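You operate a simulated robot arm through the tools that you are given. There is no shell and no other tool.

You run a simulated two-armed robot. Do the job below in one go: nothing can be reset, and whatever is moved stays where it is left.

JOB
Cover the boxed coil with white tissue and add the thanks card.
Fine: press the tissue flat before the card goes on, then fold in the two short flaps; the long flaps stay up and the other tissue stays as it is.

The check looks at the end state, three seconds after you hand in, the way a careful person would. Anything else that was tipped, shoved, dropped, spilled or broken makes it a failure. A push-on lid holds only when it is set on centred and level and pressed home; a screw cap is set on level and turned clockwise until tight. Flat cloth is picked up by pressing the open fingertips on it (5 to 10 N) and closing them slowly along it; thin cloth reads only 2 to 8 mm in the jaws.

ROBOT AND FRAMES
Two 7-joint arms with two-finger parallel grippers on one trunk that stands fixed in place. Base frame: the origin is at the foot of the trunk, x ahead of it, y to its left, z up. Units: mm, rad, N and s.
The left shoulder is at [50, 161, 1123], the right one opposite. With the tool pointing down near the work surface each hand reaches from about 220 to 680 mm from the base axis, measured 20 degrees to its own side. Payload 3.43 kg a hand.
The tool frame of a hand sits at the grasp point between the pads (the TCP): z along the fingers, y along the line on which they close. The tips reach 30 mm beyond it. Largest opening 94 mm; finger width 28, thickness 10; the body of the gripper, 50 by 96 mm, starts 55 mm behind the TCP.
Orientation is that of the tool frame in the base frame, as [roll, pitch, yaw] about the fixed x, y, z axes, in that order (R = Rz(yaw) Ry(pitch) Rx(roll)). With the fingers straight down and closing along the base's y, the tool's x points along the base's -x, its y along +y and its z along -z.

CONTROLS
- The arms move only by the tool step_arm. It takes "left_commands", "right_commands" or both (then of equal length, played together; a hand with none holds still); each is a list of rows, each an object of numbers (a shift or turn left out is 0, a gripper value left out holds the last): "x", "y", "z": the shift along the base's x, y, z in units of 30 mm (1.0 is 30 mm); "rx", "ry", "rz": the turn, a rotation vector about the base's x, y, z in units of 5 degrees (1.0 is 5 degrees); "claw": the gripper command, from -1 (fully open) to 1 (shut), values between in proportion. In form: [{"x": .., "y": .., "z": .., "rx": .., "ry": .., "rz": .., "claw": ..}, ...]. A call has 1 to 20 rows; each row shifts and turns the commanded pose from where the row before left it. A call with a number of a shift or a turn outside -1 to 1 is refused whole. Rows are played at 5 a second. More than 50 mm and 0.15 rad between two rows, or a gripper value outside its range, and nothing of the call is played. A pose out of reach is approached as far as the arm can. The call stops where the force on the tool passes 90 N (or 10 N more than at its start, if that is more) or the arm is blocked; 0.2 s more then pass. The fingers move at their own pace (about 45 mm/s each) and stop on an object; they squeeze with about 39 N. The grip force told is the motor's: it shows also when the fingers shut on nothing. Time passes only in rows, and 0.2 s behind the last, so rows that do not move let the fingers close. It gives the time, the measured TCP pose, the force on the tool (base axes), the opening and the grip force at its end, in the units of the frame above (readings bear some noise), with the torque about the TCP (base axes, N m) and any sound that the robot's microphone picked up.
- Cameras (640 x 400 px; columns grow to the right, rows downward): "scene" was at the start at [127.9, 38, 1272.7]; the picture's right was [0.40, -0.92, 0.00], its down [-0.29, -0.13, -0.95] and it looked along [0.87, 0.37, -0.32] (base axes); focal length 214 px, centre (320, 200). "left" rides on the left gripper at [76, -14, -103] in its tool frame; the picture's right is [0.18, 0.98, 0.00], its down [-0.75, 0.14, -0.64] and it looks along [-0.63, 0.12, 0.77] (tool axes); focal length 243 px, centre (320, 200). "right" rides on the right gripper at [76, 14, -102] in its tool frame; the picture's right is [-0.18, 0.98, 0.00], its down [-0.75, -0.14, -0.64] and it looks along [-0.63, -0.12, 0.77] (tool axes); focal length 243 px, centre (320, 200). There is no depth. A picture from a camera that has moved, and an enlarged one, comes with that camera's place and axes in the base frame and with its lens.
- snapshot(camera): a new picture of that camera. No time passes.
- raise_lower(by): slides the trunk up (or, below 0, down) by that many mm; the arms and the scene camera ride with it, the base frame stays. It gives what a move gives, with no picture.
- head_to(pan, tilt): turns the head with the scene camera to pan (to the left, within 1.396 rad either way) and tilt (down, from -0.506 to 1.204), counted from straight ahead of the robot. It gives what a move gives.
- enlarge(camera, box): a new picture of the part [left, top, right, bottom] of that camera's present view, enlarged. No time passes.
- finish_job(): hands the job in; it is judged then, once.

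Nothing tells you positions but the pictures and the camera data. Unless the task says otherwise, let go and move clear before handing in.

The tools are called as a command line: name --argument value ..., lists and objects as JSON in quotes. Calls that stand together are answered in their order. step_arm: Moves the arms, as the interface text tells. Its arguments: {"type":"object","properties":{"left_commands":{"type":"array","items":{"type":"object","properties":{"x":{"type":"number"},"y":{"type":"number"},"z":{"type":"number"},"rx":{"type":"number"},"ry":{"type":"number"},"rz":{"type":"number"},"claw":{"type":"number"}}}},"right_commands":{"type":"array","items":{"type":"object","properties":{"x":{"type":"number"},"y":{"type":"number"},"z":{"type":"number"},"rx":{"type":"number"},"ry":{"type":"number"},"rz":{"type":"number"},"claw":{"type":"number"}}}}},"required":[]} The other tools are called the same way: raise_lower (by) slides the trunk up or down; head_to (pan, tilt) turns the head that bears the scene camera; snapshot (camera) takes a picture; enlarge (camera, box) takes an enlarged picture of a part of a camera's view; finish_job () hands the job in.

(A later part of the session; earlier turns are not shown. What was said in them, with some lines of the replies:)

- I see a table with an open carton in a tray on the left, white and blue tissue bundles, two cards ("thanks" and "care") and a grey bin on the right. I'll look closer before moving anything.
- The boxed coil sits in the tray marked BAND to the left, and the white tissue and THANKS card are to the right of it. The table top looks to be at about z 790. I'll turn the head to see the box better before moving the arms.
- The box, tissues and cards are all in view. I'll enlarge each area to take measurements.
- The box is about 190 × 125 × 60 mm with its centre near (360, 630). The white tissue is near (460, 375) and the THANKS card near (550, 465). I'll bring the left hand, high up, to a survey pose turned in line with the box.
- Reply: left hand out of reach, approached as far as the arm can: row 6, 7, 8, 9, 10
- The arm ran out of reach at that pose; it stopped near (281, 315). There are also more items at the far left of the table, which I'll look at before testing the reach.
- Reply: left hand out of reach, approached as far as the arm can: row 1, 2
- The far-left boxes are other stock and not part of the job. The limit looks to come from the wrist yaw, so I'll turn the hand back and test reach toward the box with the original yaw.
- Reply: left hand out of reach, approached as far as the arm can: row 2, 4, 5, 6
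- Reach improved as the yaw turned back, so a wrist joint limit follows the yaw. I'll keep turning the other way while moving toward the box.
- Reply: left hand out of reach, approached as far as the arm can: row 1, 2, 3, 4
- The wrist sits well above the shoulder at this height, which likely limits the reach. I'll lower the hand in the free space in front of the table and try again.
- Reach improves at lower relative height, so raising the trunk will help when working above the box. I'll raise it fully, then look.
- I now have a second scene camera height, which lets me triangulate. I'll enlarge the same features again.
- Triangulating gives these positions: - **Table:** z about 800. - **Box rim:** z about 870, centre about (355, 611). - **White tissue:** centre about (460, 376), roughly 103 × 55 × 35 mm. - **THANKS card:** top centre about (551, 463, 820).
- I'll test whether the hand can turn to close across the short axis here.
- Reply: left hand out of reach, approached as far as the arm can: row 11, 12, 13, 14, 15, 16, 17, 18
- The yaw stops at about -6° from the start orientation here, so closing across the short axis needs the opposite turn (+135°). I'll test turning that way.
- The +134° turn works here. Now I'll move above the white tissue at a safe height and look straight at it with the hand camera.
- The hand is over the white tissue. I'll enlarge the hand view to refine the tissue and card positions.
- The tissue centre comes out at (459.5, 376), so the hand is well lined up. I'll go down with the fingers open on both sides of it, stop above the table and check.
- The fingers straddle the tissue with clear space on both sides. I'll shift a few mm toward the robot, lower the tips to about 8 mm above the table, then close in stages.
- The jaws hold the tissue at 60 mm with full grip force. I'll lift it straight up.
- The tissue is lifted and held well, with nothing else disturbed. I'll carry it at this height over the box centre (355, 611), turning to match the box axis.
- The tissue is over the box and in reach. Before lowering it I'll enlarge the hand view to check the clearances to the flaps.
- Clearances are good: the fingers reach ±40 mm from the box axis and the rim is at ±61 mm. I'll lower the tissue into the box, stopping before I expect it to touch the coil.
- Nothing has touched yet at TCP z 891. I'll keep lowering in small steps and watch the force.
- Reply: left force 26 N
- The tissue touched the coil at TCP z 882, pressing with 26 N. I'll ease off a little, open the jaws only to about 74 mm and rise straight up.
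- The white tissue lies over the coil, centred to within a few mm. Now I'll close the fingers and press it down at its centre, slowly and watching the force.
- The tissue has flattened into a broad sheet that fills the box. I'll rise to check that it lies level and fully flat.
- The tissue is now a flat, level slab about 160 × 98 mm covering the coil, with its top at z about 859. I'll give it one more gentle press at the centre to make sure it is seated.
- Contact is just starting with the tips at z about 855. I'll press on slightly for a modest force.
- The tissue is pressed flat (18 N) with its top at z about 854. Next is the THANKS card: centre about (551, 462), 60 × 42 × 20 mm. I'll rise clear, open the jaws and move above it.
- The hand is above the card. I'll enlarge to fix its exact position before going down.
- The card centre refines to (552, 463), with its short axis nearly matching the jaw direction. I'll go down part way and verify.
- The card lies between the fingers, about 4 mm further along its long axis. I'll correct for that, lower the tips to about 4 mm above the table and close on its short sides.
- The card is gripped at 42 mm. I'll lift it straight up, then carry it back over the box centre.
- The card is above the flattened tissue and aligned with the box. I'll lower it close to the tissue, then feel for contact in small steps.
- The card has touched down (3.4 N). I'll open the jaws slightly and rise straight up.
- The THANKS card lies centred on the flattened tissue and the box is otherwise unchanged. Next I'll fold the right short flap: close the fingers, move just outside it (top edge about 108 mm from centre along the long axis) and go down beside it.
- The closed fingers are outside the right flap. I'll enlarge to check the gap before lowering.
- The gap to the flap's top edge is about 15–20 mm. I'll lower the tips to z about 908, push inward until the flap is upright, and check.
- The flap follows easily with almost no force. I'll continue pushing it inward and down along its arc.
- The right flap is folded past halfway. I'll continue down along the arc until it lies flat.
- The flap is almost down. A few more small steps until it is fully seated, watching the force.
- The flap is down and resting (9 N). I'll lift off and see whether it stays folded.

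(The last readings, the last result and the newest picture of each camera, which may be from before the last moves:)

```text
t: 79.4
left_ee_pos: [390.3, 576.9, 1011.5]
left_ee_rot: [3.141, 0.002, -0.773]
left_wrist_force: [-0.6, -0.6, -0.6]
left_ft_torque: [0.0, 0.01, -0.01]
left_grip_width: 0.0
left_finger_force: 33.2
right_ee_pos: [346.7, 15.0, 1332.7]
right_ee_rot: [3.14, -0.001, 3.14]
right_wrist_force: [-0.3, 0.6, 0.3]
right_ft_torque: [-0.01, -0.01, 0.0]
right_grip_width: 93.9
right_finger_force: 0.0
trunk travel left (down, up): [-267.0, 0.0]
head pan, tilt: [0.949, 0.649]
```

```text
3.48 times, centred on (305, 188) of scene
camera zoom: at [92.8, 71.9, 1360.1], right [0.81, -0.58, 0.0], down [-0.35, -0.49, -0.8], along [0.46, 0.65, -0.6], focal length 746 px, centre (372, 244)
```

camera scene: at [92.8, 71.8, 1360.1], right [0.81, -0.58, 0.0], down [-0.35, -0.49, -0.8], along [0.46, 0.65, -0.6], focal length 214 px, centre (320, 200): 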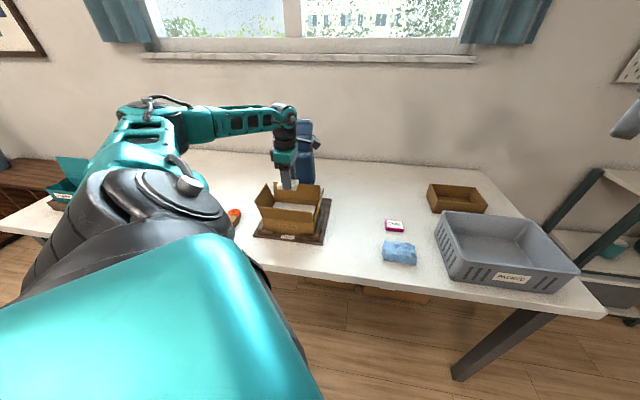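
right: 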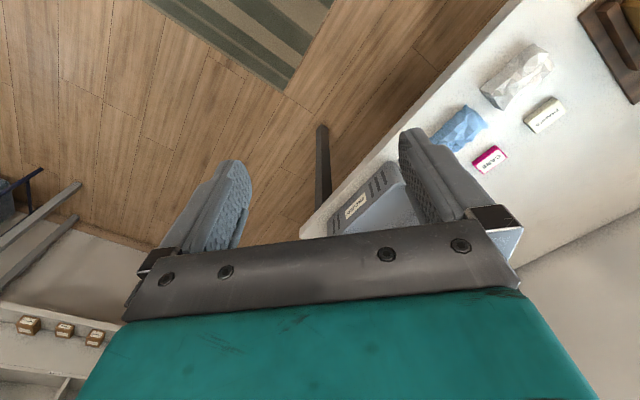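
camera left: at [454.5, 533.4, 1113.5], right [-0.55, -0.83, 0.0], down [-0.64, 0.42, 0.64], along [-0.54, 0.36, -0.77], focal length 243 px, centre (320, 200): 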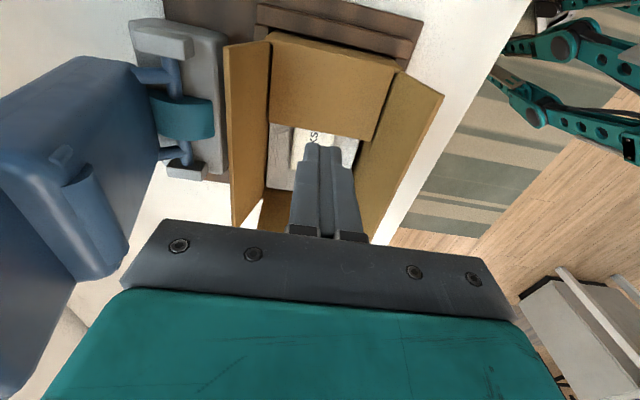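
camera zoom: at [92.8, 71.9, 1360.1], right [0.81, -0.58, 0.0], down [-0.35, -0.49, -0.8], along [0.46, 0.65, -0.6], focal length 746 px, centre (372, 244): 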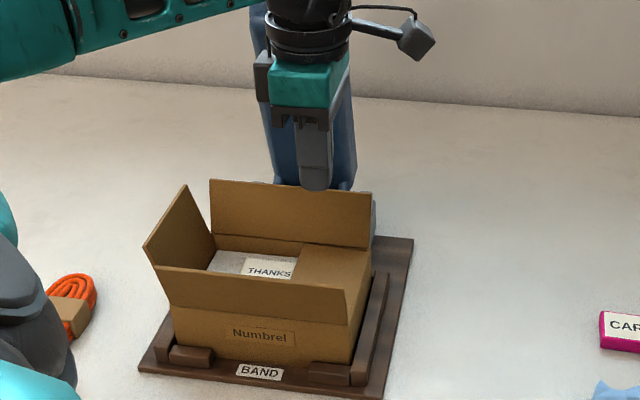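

The right flap stays flat. Next is the left flap: I'll move at this height to just outside it, near (258, 705).

step_arm --left_commands '[{"x": -0.63, "y": 0.61}, {"x": -0.63, "y": 0.61}, {"x": -0.63, "y": 0.61}, {"x": -0.63, "y": 0.61}, {"x": -0.63, "y": 0.61}, {"x": -0.63, "y": 0.61}, {"x": -0.63, "y": 0.61}, {}, {}]'

snapshot --camera "left"

snapshot --camera "scene"

```text
t: 81.4
left_ee_pos: [257.7, 706.1, 1010.2]
left_ee_rot: [-3.139, 0.0, -0.772]
left_wrist_force: [-0.1, 0.7, -0.1]
left_ft_torque: [0.02, 0.03, 0.01]
left_grip_width: 0.0
left_finger_force: 32.8
right_ee_pos: [346.4, 13.7, 1334.0]
right_ee_rot: [3.139, 0.001, 3.141]
right_wrist_force: [-0.2, 1.5, 0.3]
right_ft_torque: [0.01, -0.05, 0.02]
right_grip_width: 94.2
right_finger_force: 0.1
trunk travel left (down, up): [-267.0, 0.0]
head pan, tilt: [0.949, 0.649]
```

```text
taken
camera left: at [322.7, 662.3, 1113.4], right [-0.55, -0.83, 0.0], down [-0.64, 0.42, 0.64], along [-0.53, 0.36, -0.77], focal length 243 px, centre (320, 200)
```

left: 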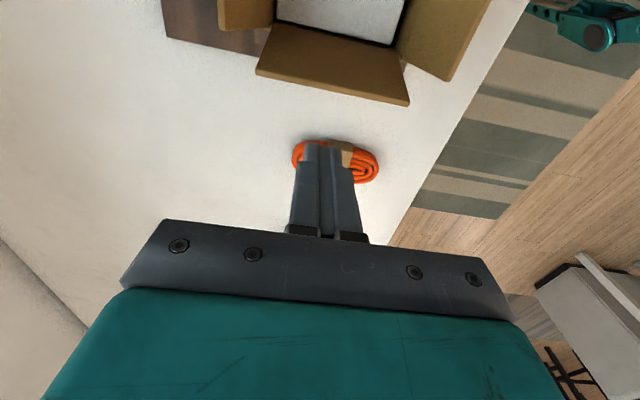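

```text
taken
camera scene: at [92.7, 71.8, 1360.1], right [0.81, -0.58, 0.0], down [-0.35, -0.49, -0.8], along [0.46, 0.65, -0.6], focal length 214 px, centre (320, 200)
```

scene: 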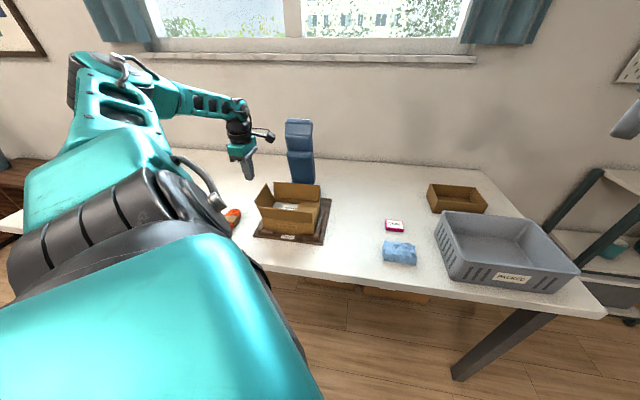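

The fingers are about 16 mm outside the left flap, with only the orange coil well below. I'll lower to z 938 and push the flap inward the same way.

step_arm --left_commands '[{"z": -0.8}, {"z": -0.8}, {"z": -0.8}, {}]'

step_arm --left_commands '[{"x": 0.2, "y": -0.2}, {"x": 0.2, "y": -0.2}, {"x": 0.21, "y": -0.2}, {"x": 0.21, "y": -0.2}, {}]'

enlarge --camera "scene" --box '[215, 130, 345, 250]'

snapshot --camera "left"

```text
t: 82.4
left_ee_pos: [258.3, 704.7, 938.6]
left_ee_rot: [-3.14, 0.003, -0.775]
left_wrist_force: [0.5, -1.1, 0.5]
left_ft_torque: [-0.01, -0.01, 0.0]
left_grip_width: 0.0
left_finger_force: 32.5
right_ee_pos: [346.6, 13.7, 1334.2]
right_ee_rot: [3.14, -0.001, 3.141]
right_wrist_force: [-0.6, 0.0, -0.6]
right_ft_torque: [-0.02, -0.03, 0.01]
right_grip_width: 94.1
right_finger_force: 0.1
trunk travel left (down, up): [-267.0, 0.0]
head pan, tilt: [0.949, 0.649]
```

```text
t: 83.6
left_ee_pos: [282.4, 679.0, 937.7]
left_ee_rot: [-3.14, 0.003, -0.776]
left_wrist_force: [0.3, -0.6, 0.1]
left_ft_torque: [0.01, 0.0, 0.02]
left_grip_width: 0.1
left_finger_force: 33.6
right_ee_pos: [345.6, 15.4, 1333.7]
right_ee_rot: [3.14, -0.001, 3.141]
right_wrist_force: [-0.1, -1.4, 0.6]
right_ft_torque: [0.01, 0.03, 0.02]
right_grip_width: 94.0
right_finger_force: 0.2
trunk travel left (down, up): [-267.0, 0.0]
head pan, tilt: [0.949, 0.649]
```

```text
3.33 times, centred on (280, 190) of scene
camera zoom: at [92.6, 71.5, 1360.0], right [0.81, -0.58, 0.0], down [-0.35, -0.49, -0.8], along [0.46, 0.65, -0.6], focal length 715 px, centre (453, 233)
```

zoom: 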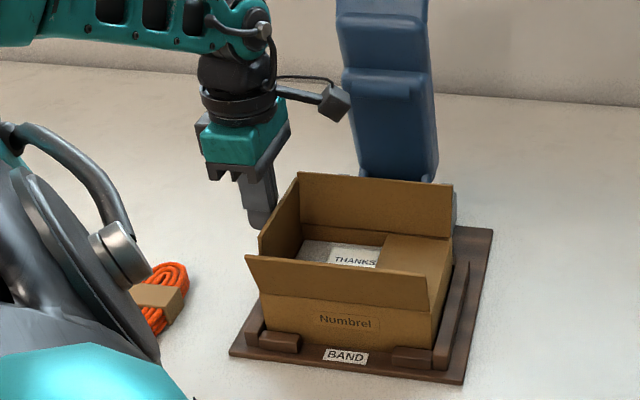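

```text
taken
camera left: at [347.3, 636.3, 1040.8], right [-0.56, -0.83, 0.0], down [-0.64, 0.43, 0.64], along [-0.54, 0.36, -0.77], focal length 243 px, centre (320, 200)
```

left: 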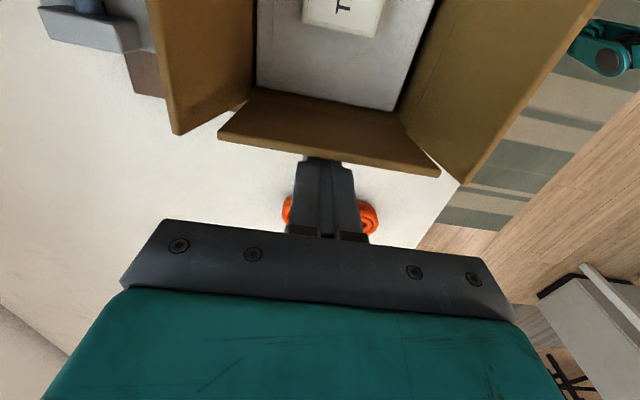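

The left flap is upright and the hand is clear of everything else. I'll push on through the arc.

step_arm --left_commands '[{"x": 0.25, "y": -0.24}, {"x": 0.25, "y": -0.24}, {"x": 0.2, "y": -0.19}, {"x": 0.18, "y": -0.18}, {}]'

step_arm --left_commands '[{"x": 0.1, "y": -0.1, "z": -0.18}, {"x": 0.11, "y": -0.11, "z": -0.19}, {"x": 0.06, "y": -0.06, "z": -0.22}, {"x": 0.06, "y": -0.06, "z": -0.22}, {}]'

enlarge --camera "scene" --box '[215, 130, 345, 250]'

snapshot --camera "left"

```text
t: 84.8
left_ee_pos: [308.3, 655.0, 937.9]
left_ee_rot: [-3.141, 0.003, -0.772]
left_wrist_force: [-0.5, 0.1, 0.1]
left_ft_torque: [0.01, -0.04, 0.01]
left_grip_width: 0.0
left_finger_force: 33.0
right_ee_pos: [346.6, 15.3, 1333.5]
right_ee_rot: [3.14, 0.0, 3.14]
right_wrist_force: [0.8, -0.1, -0.1]
right_ft_torque: [-0.01, 0.01, 0.01]
right_grip_width: 93.8
right_finger_force: 0.1
trunk travel left (down, up): [-267.0, 0.0]
head pan, tilt: [0.949, 0.649]
```

```text
t: 86.0
left_ee_pos: [319.4, 645.2, 915.1]
left_ee_rot: [-3.14, 0.001, -0.774]
left_wrist_force: [0.5, 0.3, 0.4]
left_ft_torque: [-0.02, 0.0, 0.0]
left_grip_width: 0.0
left_finger_force: 32.9
right_ee_pos: [345.9, 14.1, 1334.0]
right_ee_rot: [3.14, 0.0, 3.14]
right_wrist_force: [0.4, 0.8, 0.3]
right_ft_torque: [0.01, 0.01, 0.0]
right_grip_width: 94.1
right_finger_force: 0.0
trunk travel left (down, up): [-267.0, 0.0]
head pan, tilt: [0.949, 0.649]
```

```text
3.33 times, centred on (280, 190) of scene
camera zoom: at [92.7, 71.7, 1360.1], right [0.81, -0.58, 0.0], down [-0.35, -0.49, -0.8], along [0.46, 0.65, -0.6], focal length 715 px, centre (453, 233)
```

zoom: 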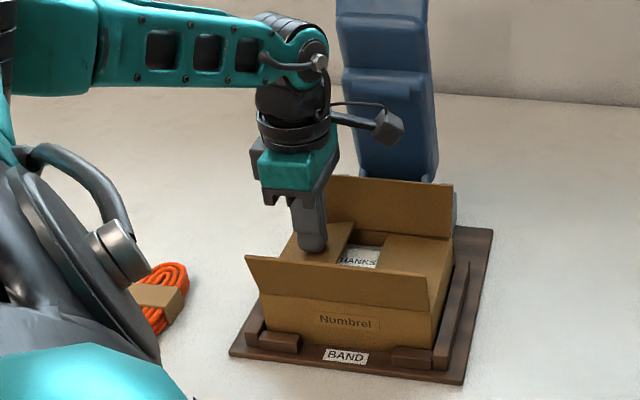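

```text
taken
camera left: at [383.5, 602.2, 1017.1], right [-0.55, -0.83, 0.0], down [-0.64, 0.42, 0.64], along [-0.53, 0.36, -0.77], focal length 243 px, centre (320, 200)
```

left: 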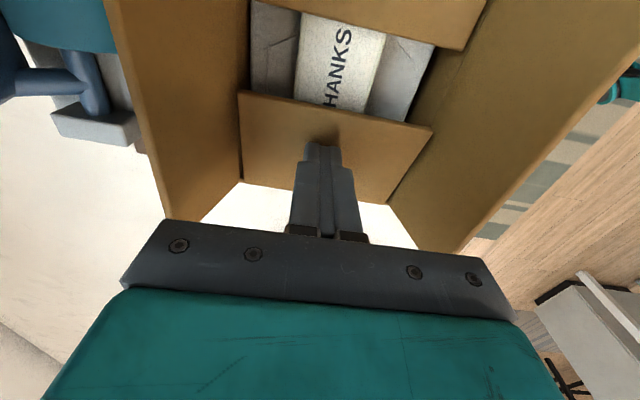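

The left flap is nearly down. I'll finish with small downward steps until it rests.

step_arm --left_commands '[{"z": -0.12}, {"z": -0.12}, {}]'

step_arm --left_commands '[{"z": -0.08}, {}]'

step_arm --left_commands '[{"z": -0.06}, {}]'

```text
t: 86.8
left_ee_pos: [319.6, 646.3, 906.8]
left_ee_rot: [-3.138, 0.001, -0.774]
left_wrist_force: [0.8, -0.2, 0.5]
left_ft_torque: [-0.02, 0.02, 0.01]
left_grip_width: 0.0
left_finger_force: 33.0
right_ee_pos: [345.9, 13.6, 1333.4]
right_ee_rot: [3.14, -0.001, 3.14]
right_wrist_force: [-0.8, -1.2, 0.1]
right_ft_torque: [0.01, 0.04, -0.01]
right_grip_width: 93.9
right_finger_force: 0.0
trunk travel left (down, up): [-267.0, 0.0]
head pan, tilt: [0.949, 0.649]
```

```text
t: 87.4
left_ee_pos: [318.7, 646.1, 905.3]
left_ee_rot: [-3.14, 0.002, -0.772]
left_wrist_force: [-1.2, -0.5, 3.1]
left_ft_torque: [-0.02, -0.02, -0.01]
left_grip_width: 0.3
left_finger_force: 32.9
right_ee_pos: [346.9, 13.8, 1333.8]
right_ee_rot: [3.14, -0.001, 3.14]
right_wrist_force: [0.5, 0.2, -0.6]
right_ft_torque: [0.02, 0.0, 0.01]
right_grip_width: 93.7
right_finger_force: 0.1
trunk travel left (down, up): [-267.0, 0.0]
head pan, tilt: [0.949, 0.649]
```

```text
t: 88.0
left_ee_pos: [319.5, 644.6, 904.5]
left_ee_rot: [-3.138, 0.003, -0.774]
left_wrist_force: [0.2, 0.1, 9.2]
left_ft_torque: [-0.1, -0.11, 0.0]
left_grip_width: 0.0
left_finger_force: 33.0
right_ee_pos: [346.1, 13.1, 1333.4]
right_ee_rot: [3.138, 0.003, 3.139]
right_wrist_force: [0.3, 0.9, 0.1]
right_ft_torque: [0.0, 0.0, -0.01]
right_grip_width: 93.8
right_finger_force: 0.2
trunk travel left (down, up): [-267.0, 0.0]
head pan, tilt: [0.949, 0.649]
```

The left flap is resting too (9 N). I'll lift off and check.

step_arm --left_commands '[{"z": 0.3}, {"z": 0.6}, {"z": 0.9}, {"z": 0.9}, {"z": 0.9}, {"x": 0.5, "y": -0.5, "z": 0.3}, {}]'

snapshot --camera "left"

enlarge --camera "scene" --box '[235, 150, 345, 250]'

```text
t: 89.6
left_ee_pos: [333.7, 630.3, 1018.8]
left_ee_rot: [-3.141, 0.002, -0.772]
left_wrist_force: [0.2, -0.3, -0.5]
left_ft_torque: [0.01, 0.01, 0.0]
left_grip_width: 0.0
left_finger_force: 32.8
right_ee_pos: [346.2, 14.0, 1333.6]
right_ee_rot: [3.141, -0.001, 3.14]
right_wrist_force: [-0.1, -0.3, 0.7]
right_ft_torque: [-0.03, 0.0, 0.01]
right_grip_width: 93.9
right_finger_force: 0.1
trunk travel left (down, up): [-267.0, 0.0]
head pan, tilt: [0.949, 0.649]
```

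```text
taken
camera left: at [398.7, 587.1, 1122.3], right [-0.55, -0.83, 0.0], down [-0.64, 0.42, 0.64], along [-0.53, 0.36, -0.77], focal length 243 px, centre (320, 200)
```

left: 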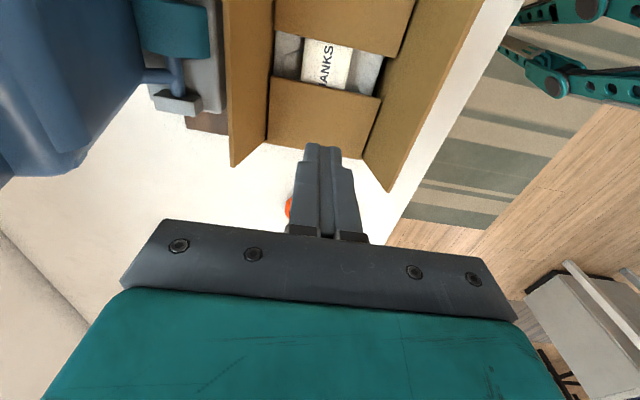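

```text
4.00 times, centred on (290, 200) of scene
camera zoom: at [92.5, 71.7, 1360.2], right [0.81, -0.58, 0.0], down [-0.35, -0.49, -0.8], along [0.46, 0.65, -0.6], focal length 858 px, centre (440, 200)
```

zoom: 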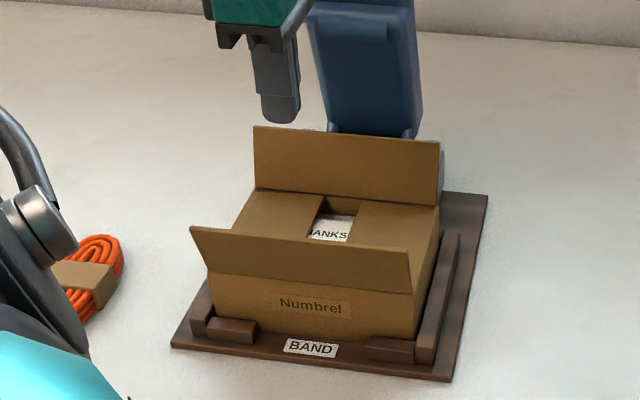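

Both short flaps lie folded, the long flaps are up, and the rest looks untouched. I'll move the hand clear of the box and do a final check.

step_arm --left_commands '[{"z": 0.8}, {"z": 0.5, "y": -0.3}, {"y": -0.8, "x": 0.1}, {"y": -0.8, "x": 0.1}, {"y": -0.8, "x": 0.1}, {"y": -0.8, "x": 0.1}, {"y": -0.8, "x": 0.1}, {"y": -0.8, "x": 0.1}, {"y": -0.8, "x": 0.1}, {"y": -0.8, "x": 0.1}, {"y": -0.8, "x": 0.1}, {}, {}]'

snapshot --camera "scene"

enlarge --camera "scene" --box '[235, 150, 345, 250]'

snapshot --camera "left"

```text
t: 92.4
left_ee_pos: [361.7, 405.2, 1059.0]
left_ee_rot: [-3.141, 0.001, -0.772]
left_wrist_force: [0.7, -0.1, -0.1]
left_ft_torque: [0.01, -0.01, 0.01]
left_grip_width: 0.0
left_finger_force: 32.8
right_ee_pos: [347.7, 15.1, 1333.4]
right_ee_rot: [3.139, 0.0, 3.139]
right_wrist_force: [0.8, 0.6, -0.6]
right_ft_torque: [-0.02, 0.0, 0.04]
right_grip_width: 93.8
right_finger_force: 0.0
trunk travel left (down, up): [-267.0, 0.0]
head pan, tilt: [0.949, 0.649]
```

```text
taken
camera scene: at [92.8, 71.8, 1360.1], right [0.81, -0.58, 0.0], down [-0.35, -0.49, -0.8], along [0.46, 0.65, -0.6], focal length 214 px, centre (320, 200)
```

scene: 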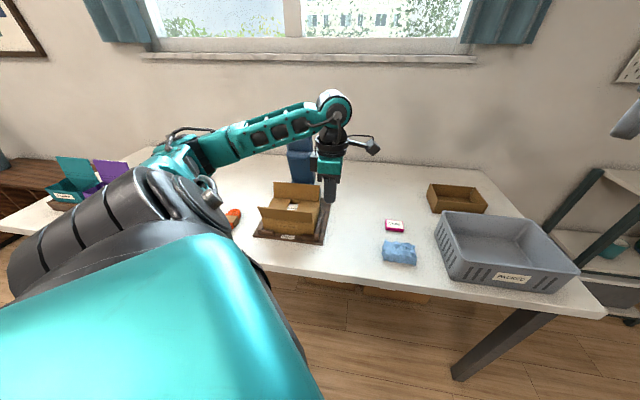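

```text
4.00 times, centred on (290, 200) of scene
camera zoom: at [92.8, 71.8, 1360.1], right [0.81, -0.58, 0.0], down [-0.35, -0.49, -0.8], along [0.46, 0.65, -0.6], focal length 858 px, centre (440, 200)
```

zoom: 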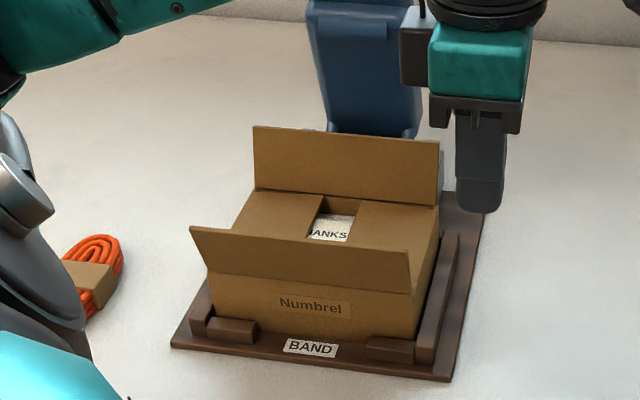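

```text
taken
camera left: at [425.3, 361.6, 1162.1], right [-0.55, -0.83, 0.0], down [-0.64, 0.42, 0.64], along [-0.53, 0.36, -0.77], focal length 243 px, centre (320, 200)
```

left: 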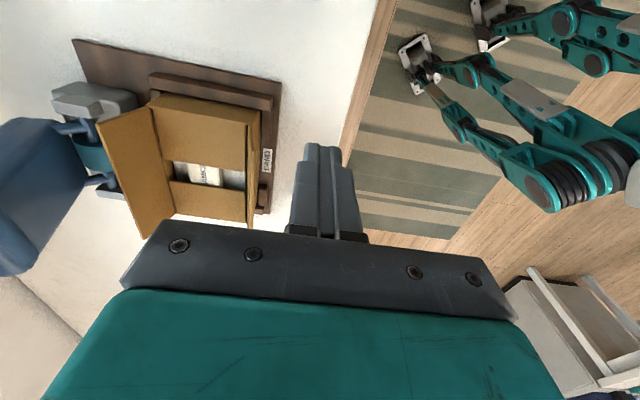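

The coil in the box is covered by the flattened white tissue, with the THANKS card lying centred on it. Both short flaps are folded flat and the long flaps are up. The blue tissue, the CARE card and the other items are as they were, and the hand is clear, so I'm handing in.

finish_job

```text
The job is handed in.
```

The boxed coil is covered with the white tissue, the THANKS card is on top, and I've handed the job in. I don't have the check's verdict.

- **Tissue:** it lies over the coil. I pressed it flat (about 18 N) before the card went on, and it spread into a level sheet that fills most of the box.
- **Card:** the THANKS card rests centred on the tissue, text upright, lined up with the box.
- **Flaps:** both short flaps are folded in and stayed down when I let go. Their inner ends rest on the card's edges, so they slope up slightly. The long flaps are still up.
- **Everything else:** in the last pictures the blue tissue, the CARE card, the orange coil and the bins looked untouched, and the left hand was clear of the box.
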